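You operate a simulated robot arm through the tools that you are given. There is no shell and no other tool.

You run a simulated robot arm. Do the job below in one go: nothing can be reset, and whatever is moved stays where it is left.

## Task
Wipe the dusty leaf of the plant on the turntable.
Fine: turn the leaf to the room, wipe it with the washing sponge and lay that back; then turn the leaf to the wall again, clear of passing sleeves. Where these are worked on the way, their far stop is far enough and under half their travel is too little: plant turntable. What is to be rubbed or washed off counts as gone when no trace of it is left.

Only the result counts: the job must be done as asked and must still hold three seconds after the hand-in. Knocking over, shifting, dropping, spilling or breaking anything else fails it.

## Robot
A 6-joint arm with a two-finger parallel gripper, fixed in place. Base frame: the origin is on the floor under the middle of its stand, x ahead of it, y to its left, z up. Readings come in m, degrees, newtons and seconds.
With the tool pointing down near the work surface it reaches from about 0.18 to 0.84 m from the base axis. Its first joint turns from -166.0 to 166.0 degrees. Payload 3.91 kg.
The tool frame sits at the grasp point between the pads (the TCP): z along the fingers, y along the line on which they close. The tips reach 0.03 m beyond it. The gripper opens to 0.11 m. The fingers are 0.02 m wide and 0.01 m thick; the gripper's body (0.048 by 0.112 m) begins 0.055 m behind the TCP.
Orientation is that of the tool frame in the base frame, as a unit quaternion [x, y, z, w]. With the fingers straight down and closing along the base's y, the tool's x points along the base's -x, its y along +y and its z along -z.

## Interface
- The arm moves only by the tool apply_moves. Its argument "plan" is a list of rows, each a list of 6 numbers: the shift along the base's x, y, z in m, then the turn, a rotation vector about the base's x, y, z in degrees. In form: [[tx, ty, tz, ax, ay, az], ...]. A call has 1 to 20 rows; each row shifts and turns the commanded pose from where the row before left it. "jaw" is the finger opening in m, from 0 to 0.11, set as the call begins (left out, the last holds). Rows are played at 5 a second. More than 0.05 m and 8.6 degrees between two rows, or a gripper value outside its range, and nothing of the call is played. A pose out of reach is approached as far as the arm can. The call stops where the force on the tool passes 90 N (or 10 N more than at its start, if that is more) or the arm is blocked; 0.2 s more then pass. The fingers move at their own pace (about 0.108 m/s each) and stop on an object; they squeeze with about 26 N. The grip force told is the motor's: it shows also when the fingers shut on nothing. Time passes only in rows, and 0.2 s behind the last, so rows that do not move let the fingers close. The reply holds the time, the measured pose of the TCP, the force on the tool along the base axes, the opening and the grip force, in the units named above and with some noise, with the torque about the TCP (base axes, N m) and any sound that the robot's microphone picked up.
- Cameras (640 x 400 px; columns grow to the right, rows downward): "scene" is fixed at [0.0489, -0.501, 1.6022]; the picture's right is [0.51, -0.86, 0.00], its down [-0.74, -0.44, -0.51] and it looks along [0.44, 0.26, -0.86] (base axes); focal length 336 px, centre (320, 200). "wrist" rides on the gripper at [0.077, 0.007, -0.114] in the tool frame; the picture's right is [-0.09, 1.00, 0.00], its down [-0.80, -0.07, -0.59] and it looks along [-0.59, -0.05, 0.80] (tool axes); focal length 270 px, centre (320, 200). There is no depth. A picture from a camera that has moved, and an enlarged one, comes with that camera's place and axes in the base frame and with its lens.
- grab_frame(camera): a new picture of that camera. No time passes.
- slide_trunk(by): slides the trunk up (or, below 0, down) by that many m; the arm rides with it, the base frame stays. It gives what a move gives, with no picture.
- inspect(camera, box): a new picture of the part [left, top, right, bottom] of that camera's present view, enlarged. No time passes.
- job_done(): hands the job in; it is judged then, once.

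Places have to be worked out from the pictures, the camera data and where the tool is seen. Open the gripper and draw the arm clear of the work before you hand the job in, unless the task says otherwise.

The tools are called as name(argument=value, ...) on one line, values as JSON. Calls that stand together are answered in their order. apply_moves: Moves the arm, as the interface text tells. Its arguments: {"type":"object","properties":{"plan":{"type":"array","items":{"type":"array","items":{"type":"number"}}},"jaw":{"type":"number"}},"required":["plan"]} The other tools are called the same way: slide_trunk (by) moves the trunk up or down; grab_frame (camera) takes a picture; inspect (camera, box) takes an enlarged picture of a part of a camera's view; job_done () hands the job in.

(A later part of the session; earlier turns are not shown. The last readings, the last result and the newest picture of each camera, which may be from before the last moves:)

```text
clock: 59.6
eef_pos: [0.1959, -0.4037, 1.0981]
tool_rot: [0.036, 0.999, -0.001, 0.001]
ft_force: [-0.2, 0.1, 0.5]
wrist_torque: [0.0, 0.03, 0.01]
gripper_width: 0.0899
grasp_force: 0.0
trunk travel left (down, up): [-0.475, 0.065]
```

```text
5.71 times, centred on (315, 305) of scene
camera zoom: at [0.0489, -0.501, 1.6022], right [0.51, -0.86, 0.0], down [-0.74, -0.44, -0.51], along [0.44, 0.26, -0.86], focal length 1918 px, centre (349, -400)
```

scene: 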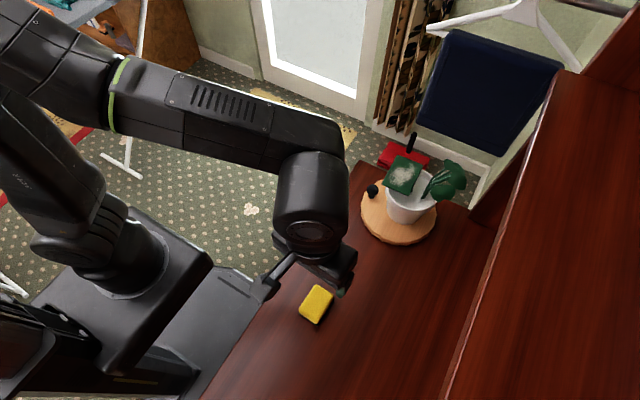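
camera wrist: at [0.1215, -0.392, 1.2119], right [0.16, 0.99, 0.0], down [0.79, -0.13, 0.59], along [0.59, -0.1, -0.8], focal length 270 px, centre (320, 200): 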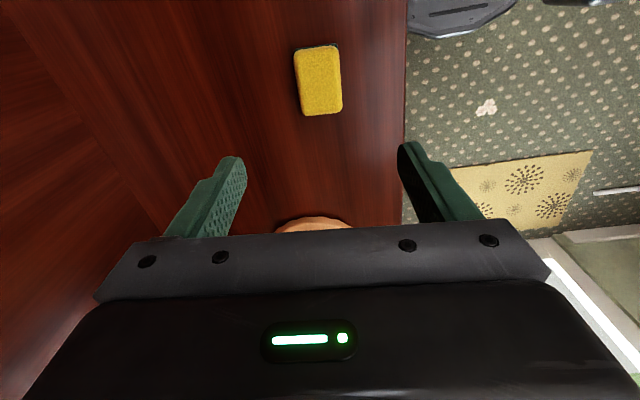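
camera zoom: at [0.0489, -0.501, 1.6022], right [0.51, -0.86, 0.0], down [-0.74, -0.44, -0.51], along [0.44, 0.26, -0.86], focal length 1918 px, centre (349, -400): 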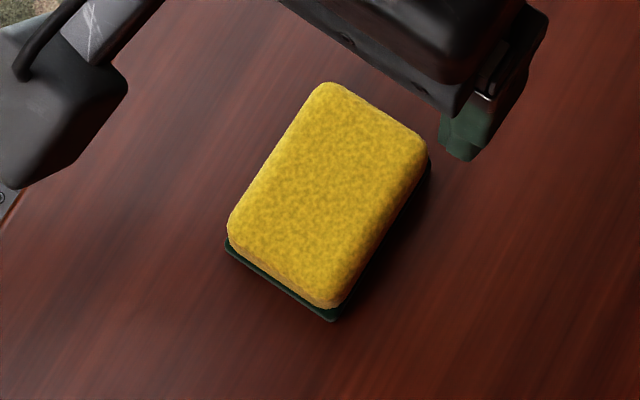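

The sponge top spans x 0.166–0.2345 and y −0.431 to −0.381 (0.068 × 0.05, turned -3°), with its top at about z 0.88. I centre over (0.200, -0.4057) and descend with the jaw at 0.085.

apply_moves(plan=[[0.002, -0.001, -0.03, 0, 0, 0.8], [0.002, -0.001, -0.03, 0, 0, 0], [0, 0, -0.03, 0, 0, 0], [0, 0, -0.03, 0, 0, 0], [0, 0, -0.03, 0, 0, 0], [0, 0, -0.02, 0, 0, 0]], jaw=0.085)

grab_frame(camera="wrist")

inspect(camera="scene", box=[240, 230, 400, 370])

```text
clock: 61.0
eef_pos: [0.2008, -0.4079, 0.9247]
tool_rot: [0.029, 1.0, 0.0, 0.001]
ft_force: [0.5, -0.5, 0.6]
wrist_torque: [-0.05, 0.01, -0.01]
gripper_width: 0.0851
grasp_force: 0.0
trunk travel left (down, up): [-0.475, 0.065]
```

```text
taken
camera wrist: at [0.1251, -0.3966, 1.0397], right [0.15, 0.99, 0.0], down [0.8, -0.12, 0.6], along [0.59, -0.09, -0.8], focal length 270 px, centre (320, 200)
```

wrist: 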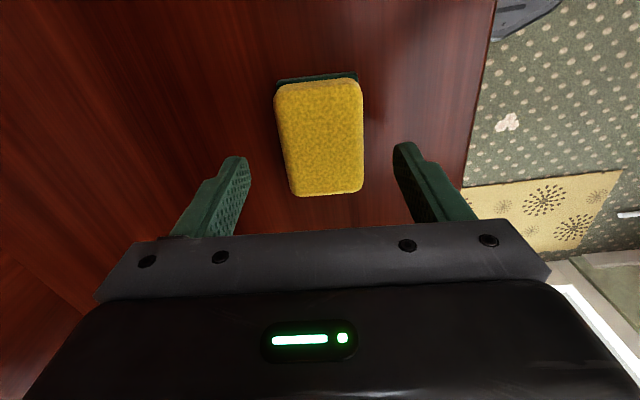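

```text
2.86 times, centred on (320, 300) of scene
camera zoom: at [0.0489, -0.501, 1.6022], right [0.51, -0.86, 0.0], down [-0.74, -0.44, -0.51], along [0.44, 0.26, -0.86], focal length 959 px, centre (320, -86)
```

zoom: 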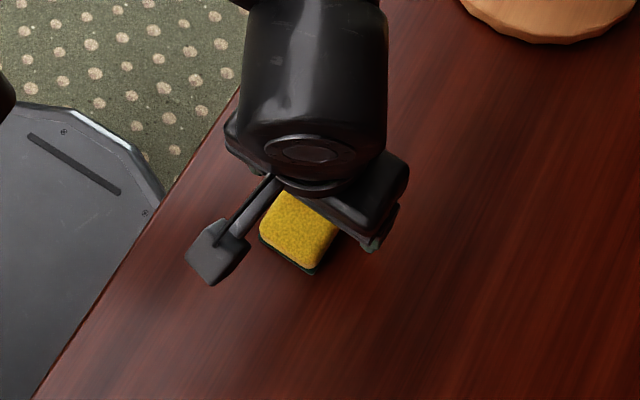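

The sponge is centred between the open fingers. I go down 3 cm so the tips stay above the desk and the sponge's underside protrudes, then close gently.

apply_moves(plan=[[0, 0, -0.01, 0, 0, 0], [0, 0, -0.01, 0, 0, 0], [0, 0, -0.01, 0, 0, 0]], jaw=0.085)

inspect(camera="wrist", box=[180, 60, 460, 240])

```text
clock: 61.8
eef_pos: [0.2001, -0.4091, 0.8976]
tool_rot: [0.029, 1.0, -0.001, 0.0]
ft_force: [0.8, 0.2, 0.4]
wrist_torque: [-0.01, 0.01, 0.01]
gripper_width: 0.0854
grasp_force: 0.1
trunk travel left (down, up): [-0.475, 0.065]
```

```text
2.22 times, centred on (320, 150) of wrist
camera zoom: at [0.1245, -0.3984, 1.0113], right [0.15, 0.99, 0.0], down [0.79, -0.12, 0.6], along [0.59, -0.09, -0.8], focal length 601 px, centre (320, 311)
```

zoom: 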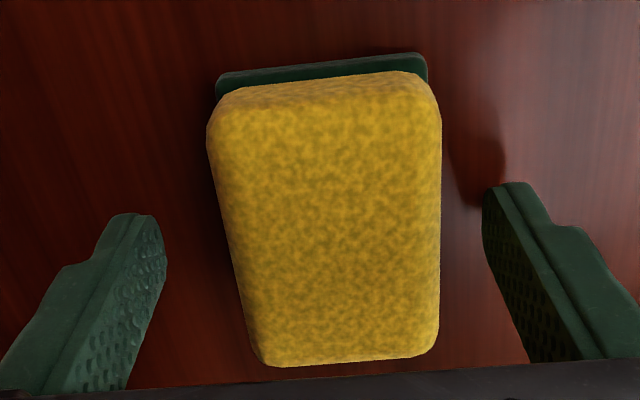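

The fingertips would only overlap the sponge by about 9 mm, so I lower another 8 mm and then close on it.

apply_moves(plan=[[0, 0.001, -0.004, 0, 0, 0], [0, 0.001, -0.004, 0, 0, 0]], jaw=0.085)

apply_moves(plan=[[0, 0, 0, 0, 0, 0], [0, 0, 0, 0, 0, 0], [0, 0, 0, 0, 0, 0], [0, 0, 0, 0, 0, 0]], jaw=0.03)

inspect(camera="wrist", box=[180, 60, 460, 240])

```text
clock: 62.4
eef_pos: [0.1999, -0.4069, 0.8901]
tool_rot: [0.028, 1.0, -0.002, 0.001]
ft_force: [1.1, -1.0, 9.9]
wrist_torque: [0.4, 0.05, -0.01]
gripper_width: 0.0845
grasp_force: 0.0
trunk travel left (down, up): [-0.475, 0.065]
```

```text
clock: 63.4
eef_pos: [0.2002, -0.4065, 0.8902]
tool_rot: [0.029, 1.0, -0.002, 0.002]
ft_force: [5.2, 4.7, 17.9]
wrist_torque: [0.68, -0.06, -0.1]
gripper_width: 0.0498
grasp_force: 25.9
trunk travel left (down, up): [-0.475, 0.065]
```

```text
2.22 times, centred on (320, 150) of wrist
camera zoom: at [0.1249, -0.3943, 1.0041], right [0.15, 0.99, 0.0], down [0.79, -0.12, 0.6], along [0.59, -0.09, -0.8], focal length 601 px, centre (320, 311)
```

zoom: 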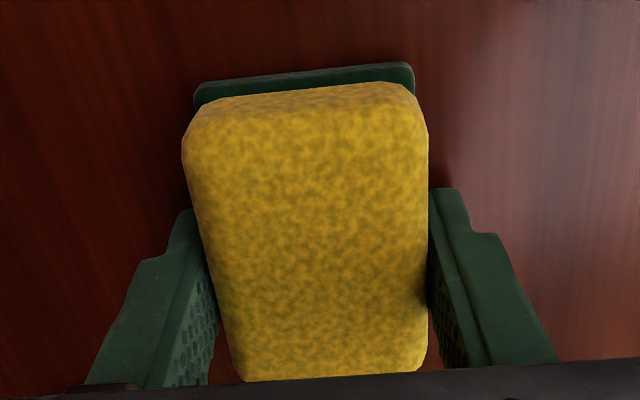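

The 10–18 N upward force shows the fingertips resting on the desk (top at z≈0.86). I open, raise 9 mm so the sponge's underside sticks out below the tips, and grip again.

apply_moves(plan=[[0, 0, 0, 0, 0, 0], [0, 0, 0.0045, 0, 0, 0], [0, 0, 0.0045, 0, 0, 0]], jaw=0.065)

apply_moves(plan=[[0, 0, 0, 0, 0, 0], [0, 0, 0, 0, 0, 0], [0, 0, 0, 0, 0, 0], [0, 0, 0, 0, 0, 0]], jaw=0.03)

inspect(camera="wrist", box=[180, 60, 460, 240])

```text
clock: 64.2
eef_pos: [0.2005, -0.4058, 0.8969]
tool_rot: [0.029, 1.0, 0.0, 0.0]
ft_force: [0.6, -0.2, 0.3]
wrist_torque: [-0.03, 0.0, 0.01]
gripper_width: 0.0648
grasp_force: 0.0
trunk travel left (down, up): [-0.475, 0.065]
```

```text
clock: 65.2
eef_pos: [0.2004, -0.4062, 0.8983]
tool_rot: [0.029, 1.0, -0.001, 0.001]
ft_force: [0.1, -0.5, 0.4]
wrist_torque: [-0.03, 0.01, -0.01]
gripper_width: 0.0492
grasp_force: 26.8
trunk travel left (down, up): [-0.475, 0.065]
```

```text
2.22 times, centred on (320, 150) of wrist
camera zoom: at [0.1254, -0.3952, 1.0125], right [0.15, 0.99, 0.0], down [0.79, -0.12, 0.6], along [0.59, -0.09, -0.8], focal length 601 px, centre (320, 311)
```

zoom: 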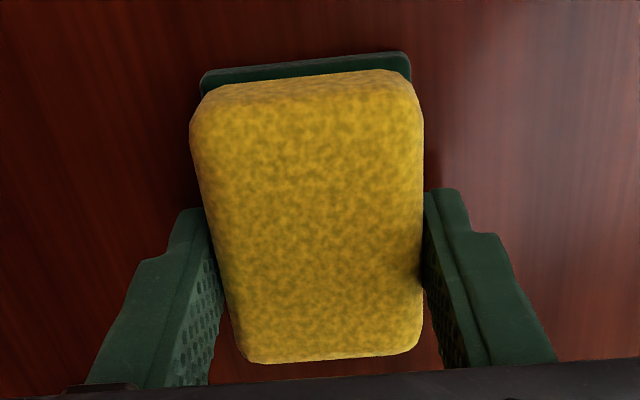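

The sponge is gripped at TCP (0.2004, -0.4062, 0.8983). I lift it and check that it stays in the fingers.

apply_moves(plan=[[0, 0, 0.01, 0, 0, 0], [0, 0, 0.02, 0, 0, 0], [0, 0, 0.03, 0, 0, 0], [0, 0, 0.03, 0, 0, 0], [0, 0, 0.03, 0, 0, 0]])

grab_frame(camera="wrist")

grab_frame(camera="scene")

```text
clock: 66.4
eef_pos: [0.2005, -0.4059, 1.0159]
tool_rot: [0.03, 1.0, -0.001, 0.001]
ft_force: [-0.8, -0.9, 0.2]
wrist_torque: [0.01, -0.01, -0.01]
gripper_width: 0.0494
grasp_force: 26.0
trunk travel left (down, up): [-0.475, 0.065]
```

```text
taken
camera wrist: at [0.1263, -0.3944, 1.1301], right [0.15, 0.99, 0.0], down [0.79, -0.12, 0.6], along [0.59, -0.09, -0.8], focal length 270 px, centre (320, 200)
```

wrist: 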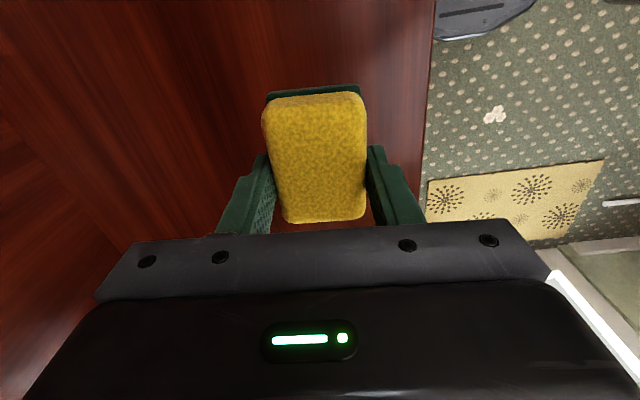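

```text
taken
```

scene: 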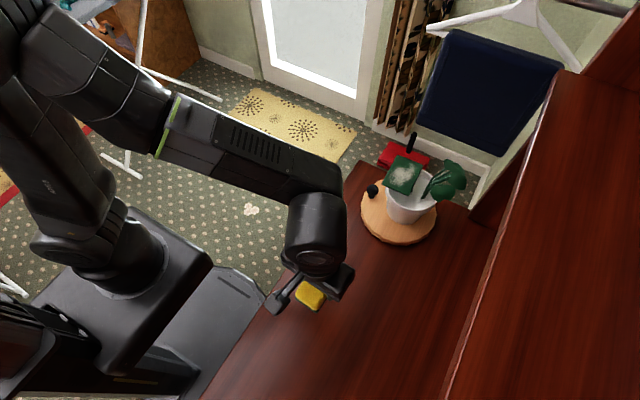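

The sponge is held well. I look closely at the leaf in its new position to plan the wiping strokes.

inspect(camera="scene", box=[350, 120, 480, 250])

```text
3.08 times, centred on (415, 185) of scene
camera zoom: at [0.0489, -0.501, 1.6022], right [0.51, -0.86, 0.0], down [-0.74, -0.44, -0.51], along [0.44, 0.26, -0.86], focal length 1033 px, centre (28, 246)
```

zoom: 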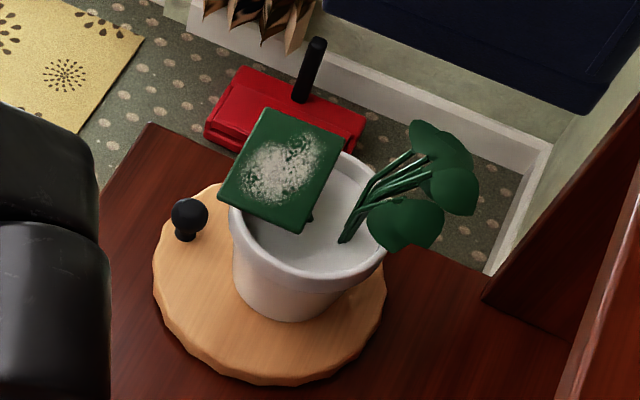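

The leaf spans x 0.4515–0.539 and y −0.414 to −0.472 (turned +4°), with its dust over x 0.464–0.528 and y −0.42 to −0.46; the stems stand beyond y −0.50. I carry the sponge up and over, turning the hand so the sponge's long side spans the leaf's width.

apply_moves(plan=[[0, 0, 0.03, 0, 0, -8.3], [0, 0, 0.03, 0, 0, -8.3], [0, 0, 0.03, 0, 0, -8.3], [0.01, 0, 0.03, 0, 0, -8.3], [0.04, -0.006, 0, 0, 0, -8.3], [0.04, -0.006, 0, 0, 0, -8.3], [0.04, -0.006, 0, 0, 0, -8.3], [0.04, -0.006, 0, 0, 0, -8.3], [0.04, -0.006, 0, 0, 0, -8.3], [0.04, -0.006, 0, 0, 0, -8.3]])

grab_frame(camera="wrist")

grab_frame(camera="scene")

```text
clock: 68.6
eef_pos: [0.4534, -0.4408, 1.1388]
tool_rot: [0.684, 0.729, -0.001, -0.001]
ft_force: [0.8, 0.0, -0.3]
wrist_torque: [0.03, -0.01, 0.03]
gripper_width: 0.0493
grasp_force: 25.9
trunk travel left (down, up): [-0.475, 0.065]
```

```text
taken
camera wrist: at [0.457, -0.3636, 1.2526], right [1.0, -0.03, 0.0], down [-0.02, -0.8, 0.6], along [-0.02, -0.59, -0.8], focal length 270 px, centre (320, 200)
```

wrist: 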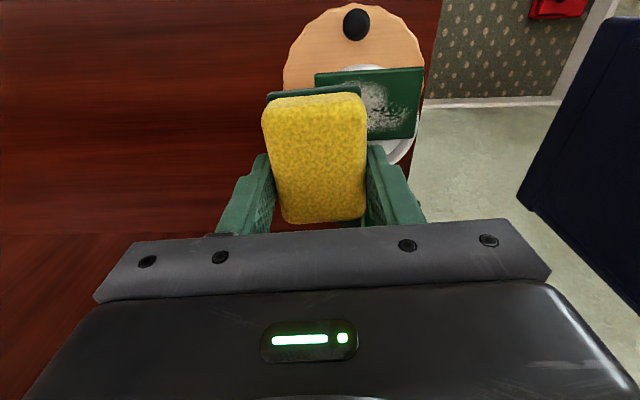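

```text
taken
```

scene: 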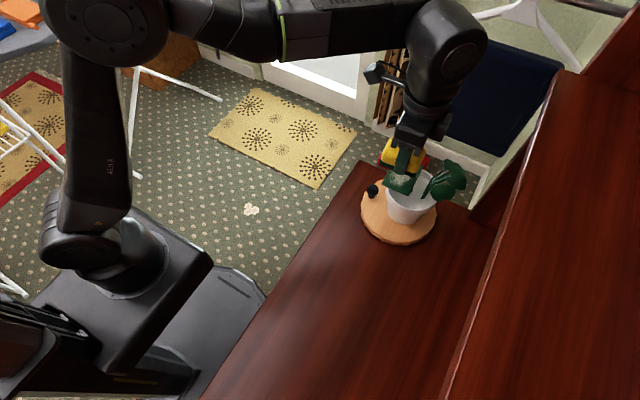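

The sponge hangs above the leaf's left end and is centred on its width. I move to x≈0.47 and lower to just above the leaf.

apply_moves(plan=[[0.006, 0, -0.02, 0, 0, 0], [0.006, 0, -0.02, 0, 0, 0], [0.005, 0, -0.02, 0, 0, 0], [0, 0, -0.012, 0, 0, 0]])

grab_frame(camera="wrist")

inspect(camera="scene", box=[350, 100, 490, 240])

```text
clock: 69.6
eef_pos: [0.4698, -0.4411, 1.066]
tool_rot: [0.684, 0.73, -0.002, 0.0]
ft_force: [0.4, -0.8, -0.3]
wrist_torque: [0.0, -0.02, -0.02]
gripper_width: 0.0493
grasp_force: 26.5
trunk travel left (down, up): [-0.475, 0.065]
```

```text
taken
camera wrist: at [0.4738, -0.3646, 1.1793], right [1.0, -0.02, 0.0], down [-0.02, -0.8, 0.6], along [-0.02, -0.6, -0.8], focal length 270 px, centre (320, 200)
```

wrist: 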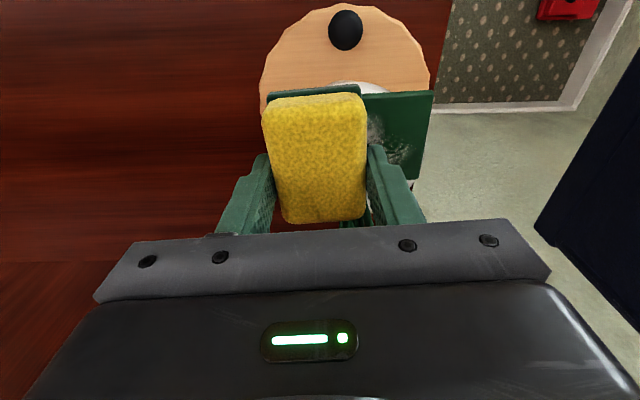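

```text
2.86 times, centred on (420, 170) of scene
camera zoom: at [0.0489, -0.501, 1.6022], right [0.51, -0.86, 0.0], down [-0.74, -0.44, -0.51], along [0.44, 0.26, -0.86], focal length 959 px, centre (34, 286)
```

zoom: 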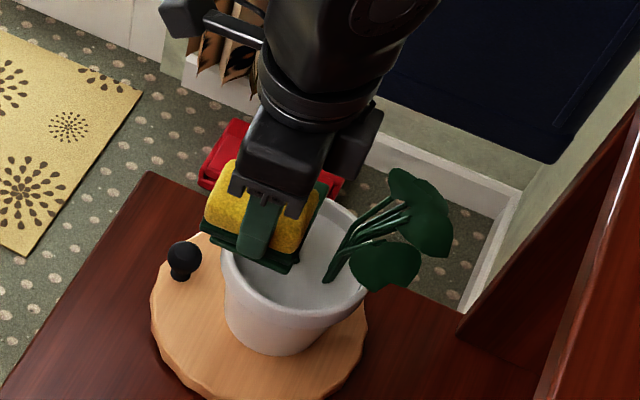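

Clear of the stems and about 1.5 cm above the leaf. I lower in 3 mm steps to feel the contact.

apply_moves(plan=[[0, 0, -0.003, 0, 0, 0], [0, 0, -0.003, 0, 0, 0], [0, 0, -0.003, 0, 0, 0]])

apply_moves(plan=[[0, 0, -0.002, 0, 0, 0], [0, 0, -0.002, 0, 0, 0]])

```text
clock: 70.4
eef_pos: [0.4687, -0.4413, 1.0558]
tool_rot: [0.684, 0.73, -0.001, 0.0]
ft_force: [0.2, 0.0, -0.5]
wrist_torque: [0.0, 0.0, 0.0]
gripper_width: 0.0492
grasp_force: 26.2
trunk travel left (down, up): [-0.475, 0.065]
```

```text
clock: 71.0
eef_pos: [0.4691, -0.442, 1.0541]
tool_rot: [0.683, 0.73, -0.001, 0.002]
ft_force: [1.0, -3.1, 7.4]
wrist_torque: [0.1, -0.06, 0.0]
gripper_width: 0.049
grasp_force: 26.3
trunk travel left (down, up): [-0.475, 0.065]
```

Contact at TCP z≈1.054 with 7 N. I sweep along the leaf in +x at this light pressure and back.

apply_moves(plan=[[0.011, 0, 0, 0, 0, 0], [0.011, 0, 0, 0, 0, 0], [0.011, 0, 0, 0, 0, 0], [0.011, 0, 0, 0, 0, 0], [0.011, 0, 0, 0, 0, 0], [0.008, 0, 0, 0, 0, 0]])

grab_frame(camera="wrist")

inspect(camera="scene", box=[350, 100, 490, 240])

```text
clock: 72.4
eef_pos: [0.5307, -0.4413, 1.0539]
tool_rot: [0.684, 0.73, -0.001, 0.001]
ft_force: [-6.8, 1.1, 15.9]
wrist_torque: [0.08, 0.32, 0.02]
gripper_width: 0.0494
grasp_force: 25.4
trunk travel left (down, up): [-0.475, 0.065]
```

```text
taken
camera wrist: at [0.5337, -0.3642, 1.1679], right [1.0, -0.02, 0.0], down [-0.02, -0.8, 0.6], along [-0.01, -0.6, -0.8], focal length 270 px, centre (320, 200)
```

wrist: 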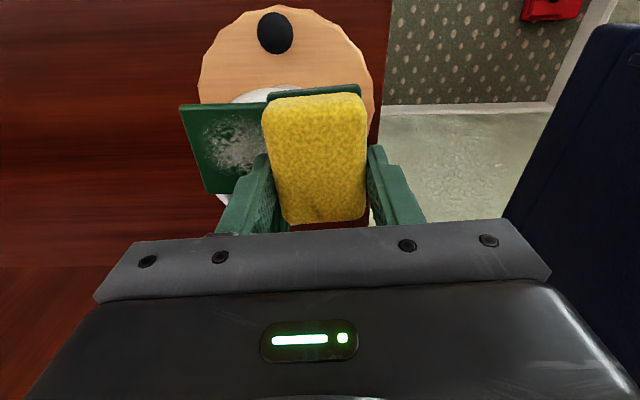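

```text
2.86 times, centred on (420, 170) of scene
camera zoom: at [0.0489, -0.501, 1.6022], right [0.51, -0.86, 0.0], down [-0.74, -0.44, -0.51], along [0.44, 0.26, -0.86], focal length 959 px, centre (34, 286)
```

zoom: 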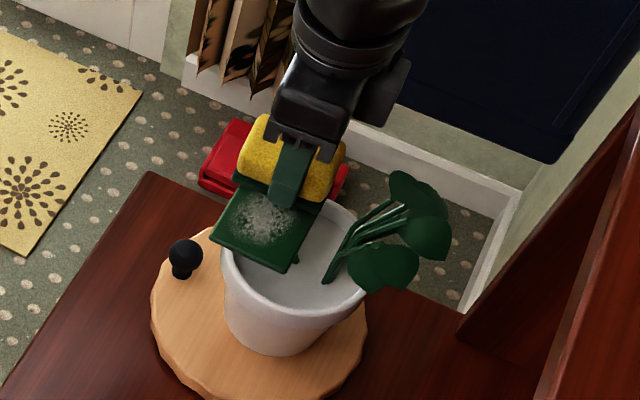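

The dust is thinning after one pass. I make several more strokes back and forth over the leaf.

apply_moves(plan=[[-0.012, 0.001, 0, 0, 0, 0], [-0.012, 0.001, 0, 0, 0, 0], [-0.012, 0.001, 0, 0, 0, 0], [-0.012, 0.001, 0, 0, 0, 0], [-0.012, 0.001, 0, 0, 0, 0], [-0.012, 0.001, 0, 0, 0, 0], [0.012, -0.002, 0, 0, 0, 0], [0.012, -0.002, 0, 0, 0, 0], [0.012, -0.002, 0, 0, 0, 0], [0.012, -0.002, 0, 0, 0, 0], [0.012, -0.002, 0, 0, 0, 0], [0.012, -0.001, 0, 0, 0, 0], [-0.012, 0.001, 0, 0, 0, 0], [-0.012, 0.001, 0, 0, 0, 0], [-0.012, 0.001, 0, 0, 0, 0], [-0.012, 0.001, 0, 0, 0, 0], [-0.012, 0.001, 0, 0, 0, 0], [-0.012, 0, 0, 0, 0, 0]])

grab_frame(camera="wrist")

inspect(camera="scene", box=[350, 100, 490, 240])

```text
clock: 76.2
eef_pos: [0.458, -0.4416, 1.0531]
tool_rot: [0.684, 0.729, -0.001, 0.0]
ft_force: [4.5, -0.3, 18.2]
wrist_torque: [-0.26, -0.29, 0.07]
gripper_width: 0.0493
grasp_force: 26.1
trunk travel left (down, up): [-0.475, 0.065]
```

```text
taken
camera wrist: at [0.462, -0.3636, 1.1677], right [1.0, -0.02, 0.0], down [-0.02, -0.8, 0.6], along [-0.02, -0.6, -0.8], focal length 270 px, centre (320, 200)
```

wrist: 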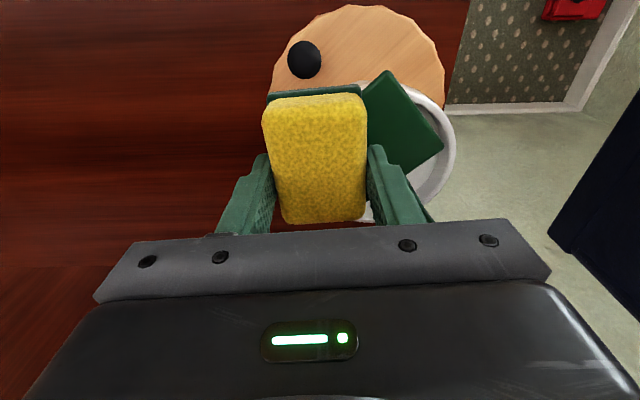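

```text
2.86 times, centred on (420, 170) of scene
camera zoom: at [0.0489, -0.501, 1.6022], right [0.51, -0.86, 0.0], down [-0.74, -0.44, -0.51], along [0.44, 0.26, -0.86], focal length 959 px, centre (34, 286)
```

zoom: 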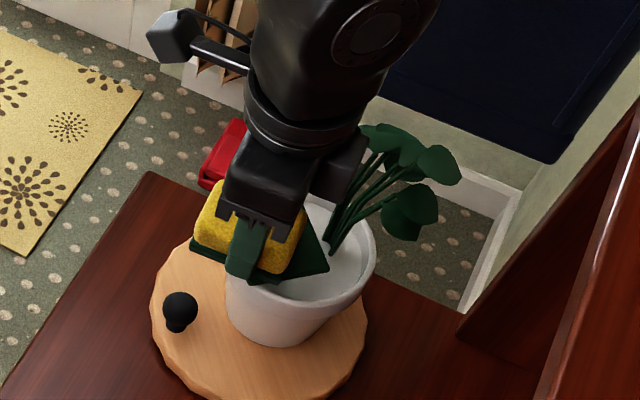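

Dragging toward -x has turned the table back some 30°, but the leaf still faces the room side (well past half travel). I lift the sponge off and look at the leaf.

apply_moves(plan=[[0, 0, 0.01, 0, 0, 0], [-0.01, 0.01, 0.02, 0, 0, 0], [-0.02, 0.02, 0.03, 0, 0, 0], [-0.03, 0.02, 0.03, 0, 0, 0], [-0.03, 0.02, 0.01, 0, 0, 0]])

grab_frame(camera="wrist")

inspect(camera="scene", box=[350, 120, 480, 250])

```text
clock: 77.4
eef_pos: [0.3685, -0.3724, 1.1539]
tool_rot: [0.684, 0.73, -0.001, -0.001]
ft_force: [-0.6, 1.1, 0.1]
wrist_torque: [0.0, -0.01, -0.02]
gripper_width: 0.0491
grasp_force: 26.1
trunk travel left (down, up): [-0.475, 0.065]
```

```text
taken
camera wrist: at [0.3717, -0.2958, 1.2679], right [1.0, -0.02, 0.0], down [-0.02, -0.8, 0.6], along [-0.02, -0.6, -0.8], focal length 270 px, centre (320, 200)
```

wrist: 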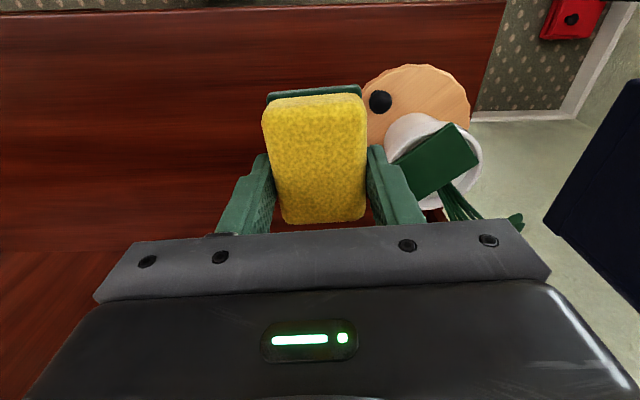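

```text
3.08 times, centred on (415, 185) of scene
camera zoom: at [0.0489, -0.501, 1.6022], right [0.51, -0.86, 0.0], down [-0.74, -0.44, -0.51], along [0.44, 0.26, -0.86], focal length 1033 px, centre (28, 246)
```

zoom: 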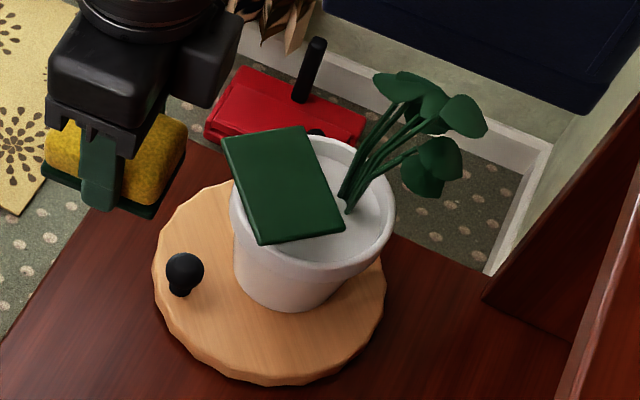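

The leaf looks clean. I enlarge it in both cameras to make sure no trace is left.

inspect(camera="scene", box=[390, 155, 430, 205])

inspect(camera="wrist", box=[370, 100, 490, 220])

```text
8.00 times, centred on (410, 180) of scene
camera zoom: at [0.0489, -0.501, 1.6022], right [0.51, -0.86, 0.0], down [-0.74, -0.44, -0.51], along [0.44, 0.26, -0.86], focal length 2686 px, centre (-400, 360)
```

zoom: 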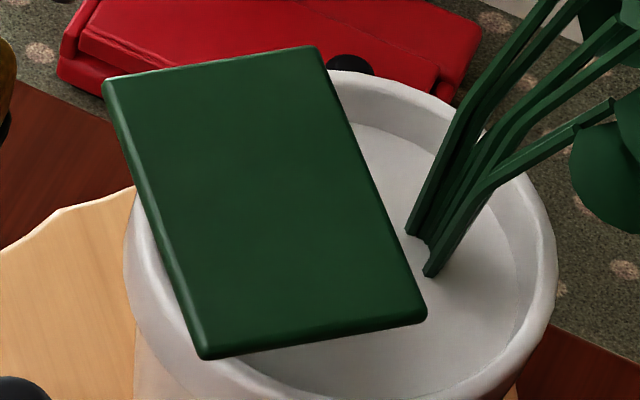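

```text
3.33 times, centred on (430, 160) of wrist
camera zoom: at [0.3717, -0.2958, 1.2679], right [1.0, -0.02, 0.0], down [-0.02, -0.8, 0.6], along [-0.02, -0.6, -0.8], focal length 901 px, centre (-47, 333)
```

zoom: 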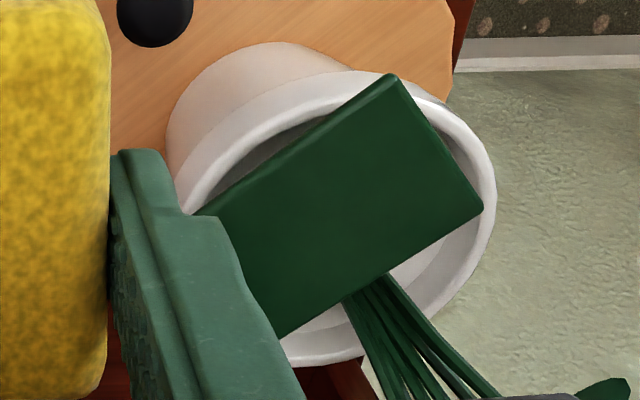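

No trace of dust remains in either view. Now I carry the sponge back to where it lay, undoing the hand's turn on the way.

apply_moves(plan=[[-0.0168, -0.0034, 0, 0, 0, 8.3], [-0.0168, -0.0034, 0, 0, 0, 8.3], [-0.0168, -0.0034, 0, 0, 0, 8.3], [-0.0168, -0.0034, 0, 0, 0, 8.3], [-0.0168, -0.0034, 0, 0, 0, 8.3], [-0.0168, -0.0034, 0, 0, 0, 8.3], [-0.0168, -0.0034, -0.02, 0, 0, 8.3], [-0.0168, -0.0034, -0.03, 0, 0, 8.3], [-0.0168, -0.0033, -0.03, 0, 0, 8.3], [-0.0168, -0.0033, -0.03, 0, 0, 8.3], [0, 0, -0.03, 0, 0, 0], [0, 0, -0.03, 0, 0, 0], [0, 0, -0.03, 0, 0, 0], [0, 0, -0.03, 0, 0, 0], [0, 0, -0.015, 0, 0, 0]])

grab_frame(camera="wrist")

inspect(camera="scene", box=[240, 230, 400, 370])

```text
clock: 80.6
eef_pos: [0.1975, -0.4078, 0.9082]
tool_rot: [0.029, 1.0, -0.001, 0.001]
ft_force: [-0.3, -0.6, -0.6]
wrist_torque: [-0.06, 0.04, 0.01]
gripper_width: 0.049
grasp_force: 26.0
trunk travel left (down, up): [-0.475, 0.065]
```

```text
taken
camera wrist: at [0.1242, -0.396, 1.0223], right [0.15, 0.99, 0.0], down [0.79, -0.12, 0.6], along [0.59, -0.09, -0.8], focal length 270 px, centre (320, 200)
```

wrist: 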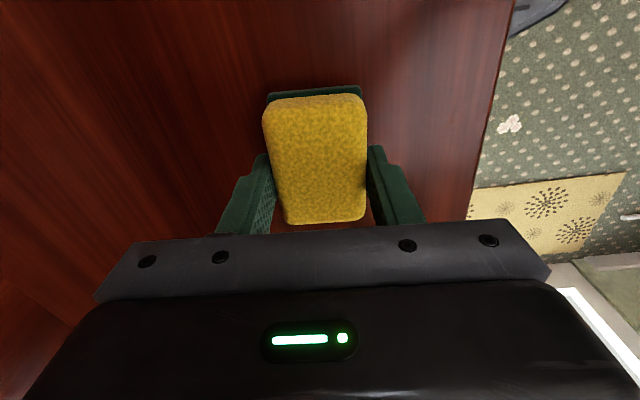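

```text
2.86 times, centred on (320, 300) of scene
camera zoom: at [0.0489, -0.501, 1.6022], right [0.51, -0.86, 0.0], down [-0.74, -0.44, -0.51], along [0.44, 0.26, -0.86], focal length 959 px, centre (320, -86)
```

zoom: 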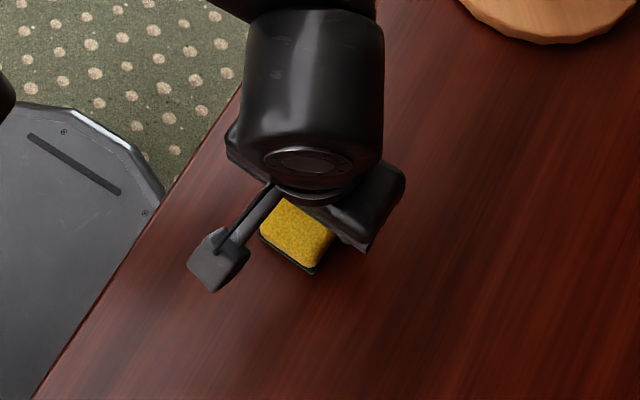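

The sponge is just above its old spot. I correct by 2–3 mm and lower in small steps until it touches the desk.

apply_moves(plan=[[0.0015, 0.0008, -0.003, 0, 0, 0], [0.001, 0.0005, -0.003, 0, 0, 0], [0, 0, -0.002, 0, 0, 0]])

apply_moves(plan=[[0, 0, -0.0015, 0, 0, 0], [0, 0, 0, 0, 0, 0]])

```text
clock: 81.4
eef_pos: [0.202, -0.405, 0.9007]
tool_rot: [0.029, 1.0, -0.001, 0.0]
ft_force: [-0.3, 0.5, -0.3]
wrist_torque: [0.0, -0.02, -0.01]
gripper_width: 0.0492
grasp_force: 26.8
trunk travel left (down, up): [-0.475, 0.065]
```

```text
clock: 82.0
eef_pos: [0.2025, -0.405, 0.8999]
tool_rot: [0.028, 1.0, 0.0, 0.001]
ft_force: [-1.3, -0.2, 0.1]
wrist_torque: [-0.01, -0.03, -0.03]
gripper_width: 0.0493
grasp_force: 25.3
trunk travel left (down, up): [-0.475, 0.065]
```

apply_moves(plan=[[-0.001, -0.0005, -0.0015, 0, 0, 0], [0, 0, 0, 0, 0, 0]])

```text
clock: 82.6
eef_pos: [0.2019, -0.4059, 0.8973]
tool_rot: [0.029, 1.0, -0.001, 0.001]
ft_force: [1.0, 0.0, -0.7]
wrist_torque: [-0.02, -0.02, 0.0]
gripper_width: 0.0492
grasp_force: 26.5
trunk travel left (down, up): [-0.475, 0.065]
```

No contact yet at 0.8973, since the sponge was pushed up slightly while wiping. I continue down in 1.5 mm steps.

apply_moves(plan=[[0, 0, -0.0015, 0, 0, 0], [0, 0, 0, 0, 0, 0]])

apply_moves(plan=[[0, 0, -0.001, 0, 0, 0], [0, 0, 0, 0, 0, 0]])

```text
clock: 83.2
eef_pos: [0.2017, -0.406, 0.898]
tool_rot: [0.029, 1.0, -0.003, 0.001]
ft_force: [-0.7, -0.7, 26.9]
wrist_torque: [0.32, 0.14, 0.03]
gripper_width: 0.0493
grasp_force: 26.2
trunk travel left (down, up): [-0.475, 0.065]
```

```text
clock: 83.8
eef_pos: [0.2026, -0.4064, 0.8963]
tool_rot: [0.029, 1.0, -0.003, 0.002]
ft_force: [0.8, -4.7, 36.5]
wrist_torque: [-0.06, -0.05, 0.03]
gripper_width: 0.0496
grasp_force: 26.2
trunk travel left (down, up): [-0.475, 0.065]
```

The sponge is pressed on the desk now. I relieve the pressure by 2.5 mm up to near zero, then open the jaw and lift away.

apply_moves(plan=[[0, 0, 0.002, 0, 0, 0], [0, 0, 0, 0, 0, 0]])

apply_moves(plan=[[0, 0, 0, 0, 0, 0], [0, 0, 0, 0, 0, 0], [0, 0, 0, 0, 0, 0]], jaw=0.08)

apply_moves(plan=[[0, 0, 0.01, 0, 0, 0], [0, 0, 0.03, 0, 0, 0], [0, 0, 0.04, 0, 0, 0], [0, 0, 0.04, 0, 0, 0], [0, 0, 0.04, 0, 0, 0]])

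grab_frame(camera="wrist")

grab_frame(camera="scene")

```text
clock: 84.4
eef_pos: [0.2017, -0.406, 0.8969]
tool_rot: [0.029, 1.0, -0.002, 0.001]
ft_force: [0.7, -8.7, 16.2]
wrist_torque: [-0.39, -0.24, -0.07]
gripper_width: 0.049
grasp_force: 26.1
trunk travel left (down, up): [-0.475, 0.065]
```

```text
clock: 85.2
eef_pos: [0.2017, -0.4042, 0.8966]
tool_rot: [0.028, 1.0, -0.001, 0.001]
ft_force: [1.0, 0.3, 0.5]
wrist_torque: [0.02, 0.02, 0.01]
gripper_width: 0.08
grasp_force: 0.0
trunk travel left (down, up): [-0.475, 0.065]
```

```text
clock: 86.4
eef_pos: [0.2012, -0.3998, 1.0582]
tool_rot: [0.028, 1.0, -0.001, 0.001]
ft_force: [-0.3, 0.7, -0.3]
wrist_torque: [-0.02, 0.02, 0.01]
gripper_width: 0.0799
grasp_force: 0.0
trunk travel left (down, up): [-0.475, 0.065]
```

```text
taken
camera wrist: at [0.1267, -0.3891, 1.1719], right [0.15, 0.99, 0.0], down [0.8, -0.12, 0.6], along [0.59, -0.09, -0.8], focal length 270 px, centre (320, 200)
```

wrist: 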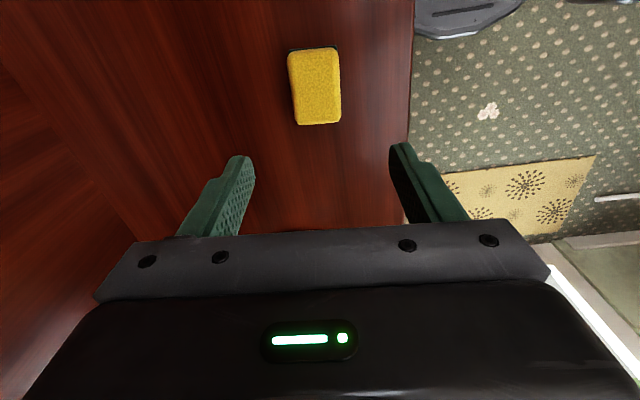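

```text
taken
```

scene: 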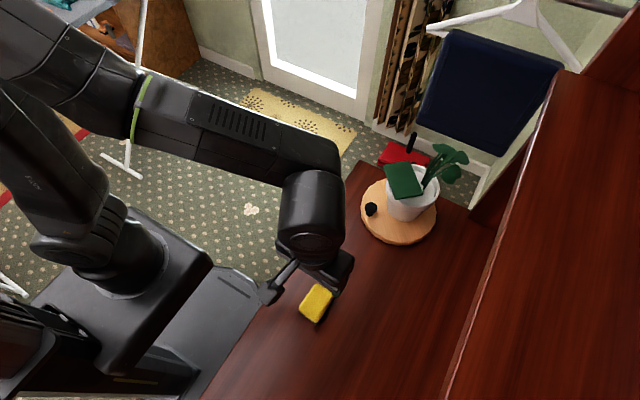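

The sponge lies flat in its old place and the jaw is free. The knob is now near (0.446, -0.406), φ≈132°. I go there with the hand turned to match, leaning slightly outward, to grip it again.

apply_moves(plan=[[0.01, 0.006, 0.03, 0, 0, -7.43], [0.03, 0.006, 0.02, 0, 0, -7.43], [0.035, 0.006, 0, 0, 0, -7.43], [0.035, 0.006, 0, 0, 0, -7.43], [0.035, 0.006, 0, 0, 0, -7.43], [0.035, 0.006, 0, 0, 0, -7.43], [0.005, 0, 0, -5.1, -4.6, 0], [0.005, 0, 0, -5.1, -4.6, 0]], jaw=0.055)

grab_frame(camera="wrist")

grab_frame(camera="scene")

```text
clock: 88.2
eef_pos: [0.3929, -0.3644, 1.1062]
tool_rot: [0.403, 0.907, -0.05, 0.11]
ft_force: [0.3, -0.6, 0.0]
wrist_torque: [0.01, -0.02, 0.0]
gripper_width: 0.0547
grasp_force: 0.1
trunk travel left (down, up): [-0.475, 0.065]
```

```text
taken
camera wrist: at [0.3308, -0.285, 1.1984], right [0.8, 0.6, 0.02], down [0.37, -0.52, 0.77], along [0.48, -0.61, -0.64], focal length 270 px, centre (320, 200)
```

wrist: 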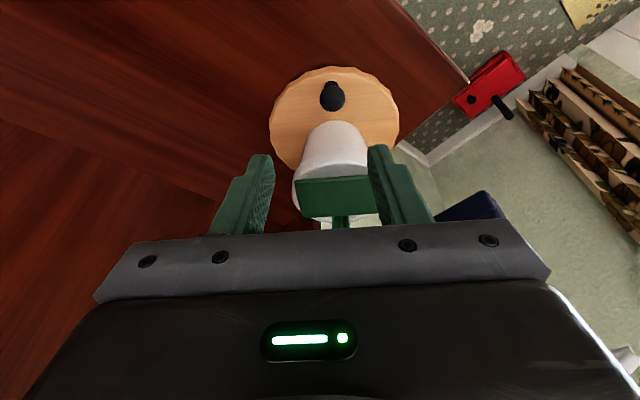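

```text
taken
```

scene: 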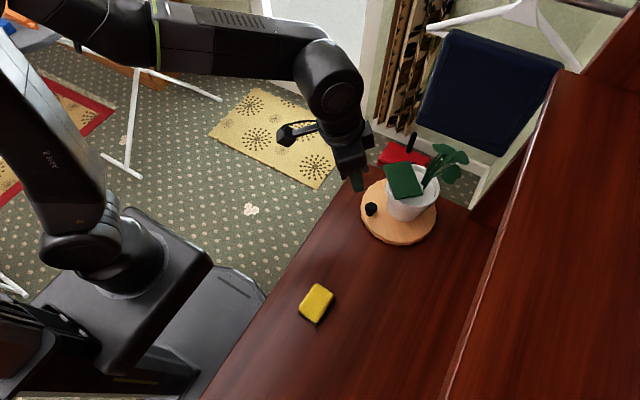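

The knob reads (0.446, -0.404). I approach above it along the tool axis, then check the alignment.

apply_moves(plan=[[0.0099, -0.0062, -0.0289, 0, 0, 0], [0.0099, -0.0062, -0.0289, 0, 0, 0], [0.0099, -0.0062, -0.0289, 0, 0, 0], [0.0099, -0.0062, -0.0289, 0, 0, 0], [0.0048, -0.0054, -0.0291, 0, 0, 0]], jaw=0.05)

inspect(camera="wrist", box=[220, 60, 480, 240])

```text
clock: 89.4
eef_pos: [0.4366, -0.3966, 0.9639]
tool_rot: [0.403, 0.907, -0.049, 0.11]
ft_force: [-0.4, -0.1, 0.8]
wrist_torque: [0.01, 0.01, 0.02]
gripper_width: 0.0502
grasp_force: 0.0
trunk travel left (down, up): [-0.475, 0.065]
```

```text
2.22 times, centred on (350, 150) of wrist
camera zoom: at [0.3754, -0.3173, 1.0554], right [0.8, 0.6, 0.02], down [0.37, -0.52, 0.77], along [0.47, -0.6, -0.64], focal length 601 px, centre (253, 311)
```

zoom: 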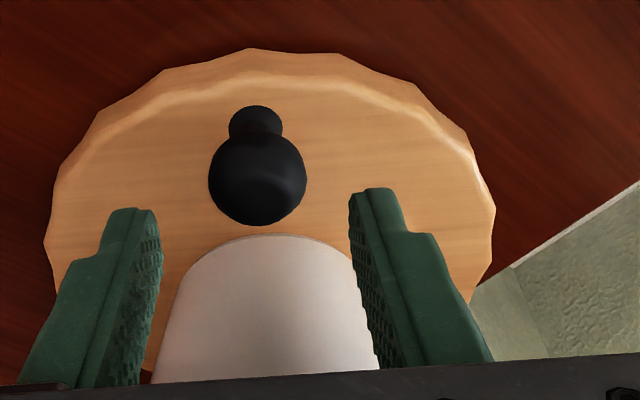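

The ball is centred between the tips. I descend the remaining 4 cm and close on it.

apply_moves(plan=[[0.00175, -0.002, -0.0106, 0, 0, 0], [0.00175, -0.002, -0.0106, 0, 0, 0], [0.00175, -0.002, -0.0106, 0, 0, 0], [0.00175, -0.002, -0.0106, 0, 0, 0]], jaw=0.047)

apply_moves(plan=[[0, 0, 0, 0, 0, 0], [0, 0, 0, 0, 0, 0], [0, 0, 0, 0, 0, 0]], jaw=0.005)

inspect(camera="wrist", box=[220, 60, 480, 240])

```text
clock: 90.4
eef_pos: [0.4433, -0.4057, 0.918]
tool_rot: [0.403, 0.907, -0.049, 0.11]
ft_force: [0.2, -0.4, -0.3]
wrist_torque: [-0.01, 0.01, 0.02]
gripper_width: 0.0472
grasp_force: 0.0
trunk travel left (down, up): [-0.475, 0.065]
```

```text
clock: 91.2
eef_pos: [0.4435, -0.4045, 0.9195]
tool_rot: [0.403, 0.907, -0.05, 0.109]
ft_force: [-1.7, 0.9, 1.3]
wrist_torque: [-0.03, -0.03, -0.02]
gripper_width: 0.0296
grasp_force: 45.0
trunk travel left (down, up): [-0.475, 0.065]
```

```text
2.22 times, centred on (350, 150) of wrist
camera zoom: at [0.3821, -0.3244, 1.0119], right [0.8, 0.6, 0.02], down [0.37, -0.52, 0.77], along [0.47, -0.61, -0.64], focal length 601 px, centre (253, 311)
```

zoom: 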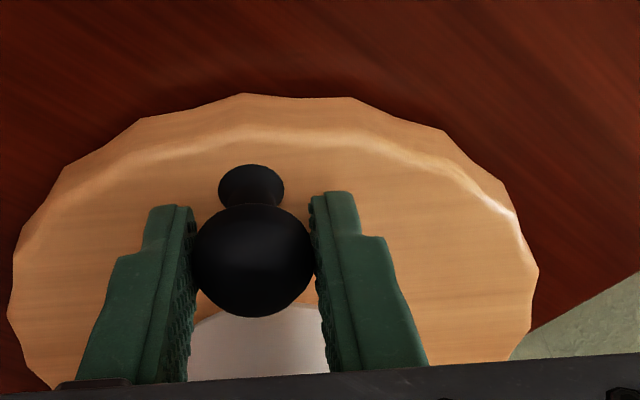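

The grip is clean. I now turn the table counter-clockwise back toward the wall in 6° steps, the hand turning a little less than the table.

apply_moves(plan=[[-0.0056, -0.0058, 0, 0, 0, 5.4], [-0.005, -0.0064, 0, 0, 0, 5.4], [-0.0043, -0.0068, 0, 0, 0, 5.4], [-0.0035, -0.0073, 0, 0, 0, 5.4], [-0.0028, -0.0075, 0, 0, 0, 5.4], [-0.002, -0.0079, 0, 0, 0, 5.4], [-0.0011, -0.0079, 0, 0, 0, 5.4]])

inspect(camera="wrist", box=[220, 60, 480, 240])

inspect(camera="scene", box=[320, 90, 520, 290])

```text
clock: 92.8
eef_pos: [0.4187, -0.4563, 0.9195]
tool_rot: [0.088, 0.989, -0.011, 0.12]
ft_force: [-6.3, 8.1, -5.5]
wrist_torque: [-0.26, -0.95, 0.49]
gripper_width: 0.0295
grasp_force: 44.8
trunk travel left (down, up): [-0.475, 0.065]
```

```text
2.22 times, centred on (350, 150) of wrist
camera zoom: at [0.3217, -0.4316, 1.012], right [0.26, 0.97, 0.02], down [0.61, -0.18, 0.77], along [0.75, -0.19, -0.64], focal length 601 px, centre (253, 311)
```

zoom: 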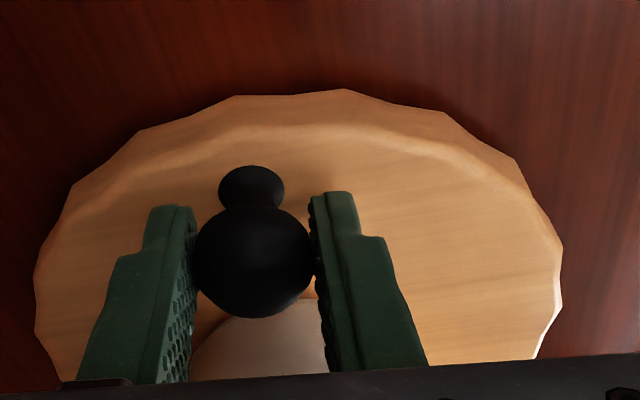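

```text
2.00 times, centred on (420, 190) of scene
camera zoom: at [0.0489, -0.501, 1.6022], right [0.51, -0.86, 0.0], down [-0.74, -0.44, -0.51], along [0.44, 0.26, -0.86], focal length 672 px, centre (120, 220)
```

zoom: 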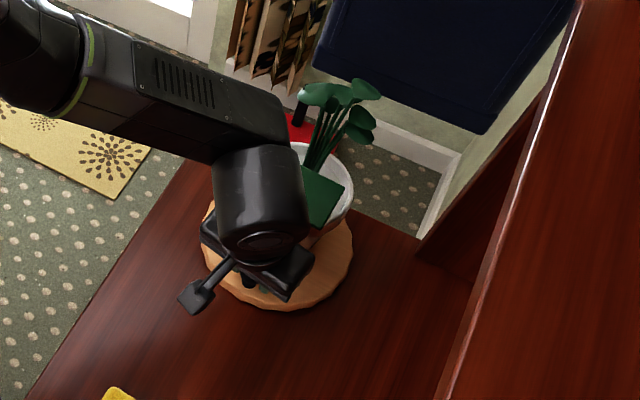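

Smooth, small forces, φ≈175°. I continue the arc.

apply_moves(plan=[[-0.0003, -0.0081, 0, 0, 0, 5.4], [0.0006, -0.0081, 0, 0, 0, 5.4], [0.0013, -0.0079, 0, 0, 0, 5.4], [0.0023, -0.0078, 0, 0, 0, 5.4], [0.003, -0.0075, 0, 0, 0, 5.4], [0.0037, -0.0071, 0, 0, 0, 5.4]])

inspect(camera="wrist", box=[220, 60, 480, 240])

grab_frame(camera="scene")

```text
clock: 94.2
eef_pos: [0.431, -0.5021, 0.92]
tool_rot: [-0.192, 0.974, 0.021, 0.118]
ft_force: [15.0, 9.5, 4.0]
wrist_torque: [0.68, -0.76, -0.09]
gripper_width: 0.0289
grasp_force: 44.7
trunk travel left (down, up): [-0.475, 0.065]
```

```text
2.22 times, centred on (350, 150) of wrist
camera zoom: at [0.3351, -0.5342, 1.0119], right [-0.3, 0.95, 0.02], down [0.61, 0.18, 0.77], along [0.73, 0.24, -0.64], focal length 601 px, centre (253, 311)
```

zoom: 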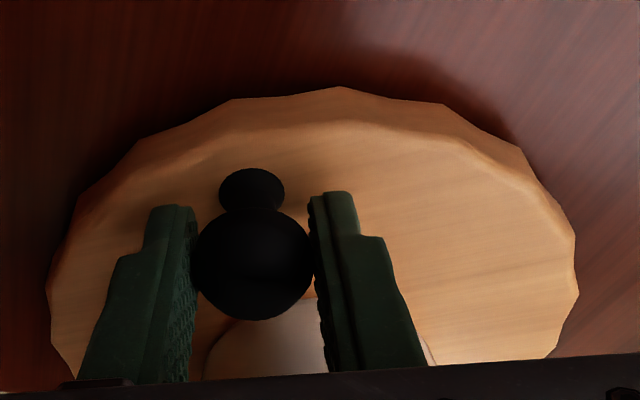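

```text
taken
```

scene: 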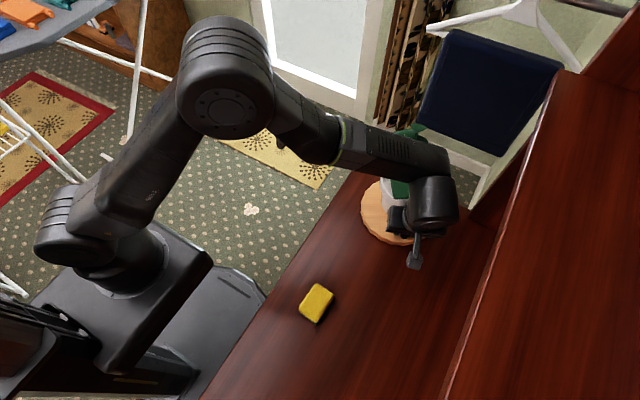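

φ≈211°, all well, and the wrist stays below the shelf. I continue five more steps.

apply_moves(plan=[[0.0045, -0.0067, 0, 0, 0, 5], [0.0052, -0.0062, 0, 0, 0, 5], [0.0058, -0.0056, 0, 0, 0, 5], [0.0064, -0.005, 0, 0, 0, 5], [0.0068, -0.0043, 0, 0, 0, 5]])

inspect(camera="wrist", box=[220, 60, 480, 240])

inspect(camera="scene", box=[340, 110, 520, 290])

```text
clock: 95.4
eef_pos: [0.4582, -0.5283, 0.9193]
tool_rot: [-0.399, 0.909, 0.049, 0.11]
ft_force: [8.8, 25.1, -5.5]
wrist_torque: [0.67, 0.09, 0.3]
gripper_width: 0.029
grasp_force: 45.1
trunk travel left (down, up): [-0.475, 0.065]
```

```text
2.22 times, centred on (350, 150) of wrist
camera zoom: at [0.3859, -0.5993, 1.0121], right [-0.67, 0.74, 0.02], down [0.48, 0.42, 0.77], along [0.56, 0.53, -0.64], focal length 601 px, centre (253, 311)
```

zoom: 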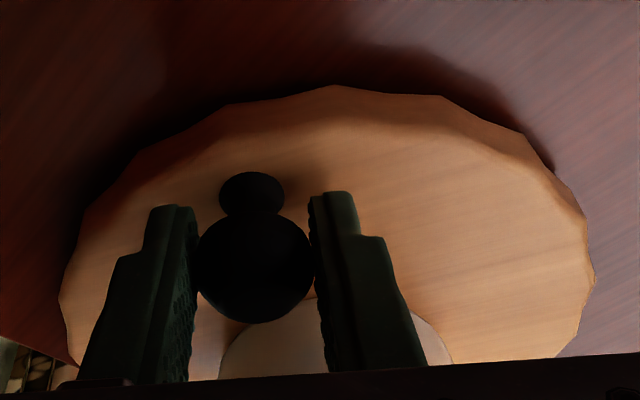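

```text
2.22 times, centred on (430, 200) of scene
camera zoom: at [0.0489, -0.501, 1.6022], right [0.51, -0.86, 0.0], down [-0.74, -0.44, -0.51], along [0.44, 0.26, -0.86], focal length 746 px, centre (76, 200)
```

zoom: 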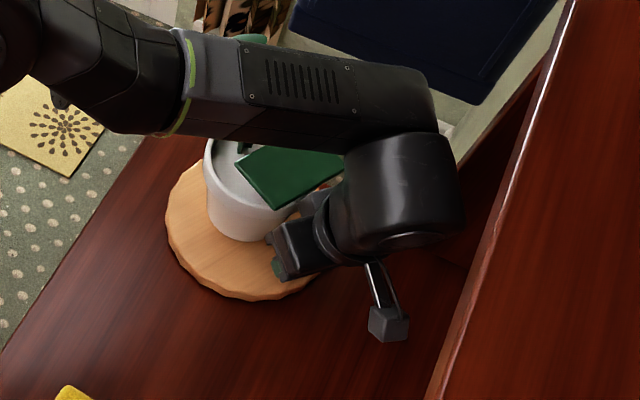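

φ≈241°, and the table pulls the tool inward (26 N), so my circle is a bit wide here. I continue with a slight inward correction.

apply_moves(plan=[[0.0077, -0.0028, 0, 0, 0, 5], [0.0078, -0.0021, 0, 0, 0, 5], [0.008, -0.0013, 0, 0, 0, 5]])

inspect(camera="wrist", box=[220, 60, 480, 240])

inspect(camera="scene", box=[340, 110, 520, 290])

```text
clock: 96.2
eef_pos: [0.4801, -0.5371, 0.92]
tool_rot: [-0.514, 0.85, 0.062, 0.103]
ft_force: [-4.4, 16.2, -14.1]
wrist_torque: [-0.1, 0.33, 0.49]
gripper_width: 0.0292
grasp_force: 45.2
trunk travel left (down, up): [-0.475, 0.065]
```

```text
2.22 times, centred on (350, 150) of wrist
camera zoom: at [0.4288, -0.6245, 1.0122], right [-0.84, 0.54, 0.02], down [0.36, 0.53, 0.77], along [0.4, 0.65, -0.64], focal length 601 px, centre (253, 311)
```

zoom: 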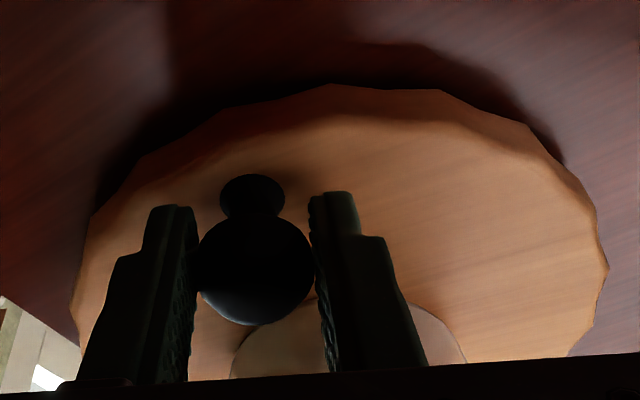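

```text
2.22 times, centred on (430, 200) of scene
camera zoom: at [0.0489, -0.501, 1.6022], right [0.51, -0.86, 0.0], down [-0.74, -0.44, -0.51], along [0.44, 0.26, -0.86], focal length 746 px, centre (76, 200)
```

zoom: 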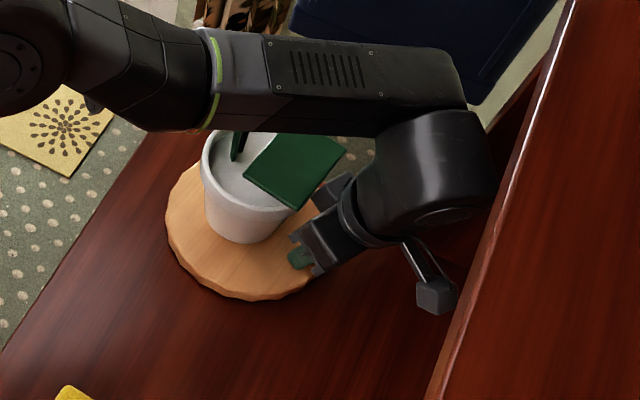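

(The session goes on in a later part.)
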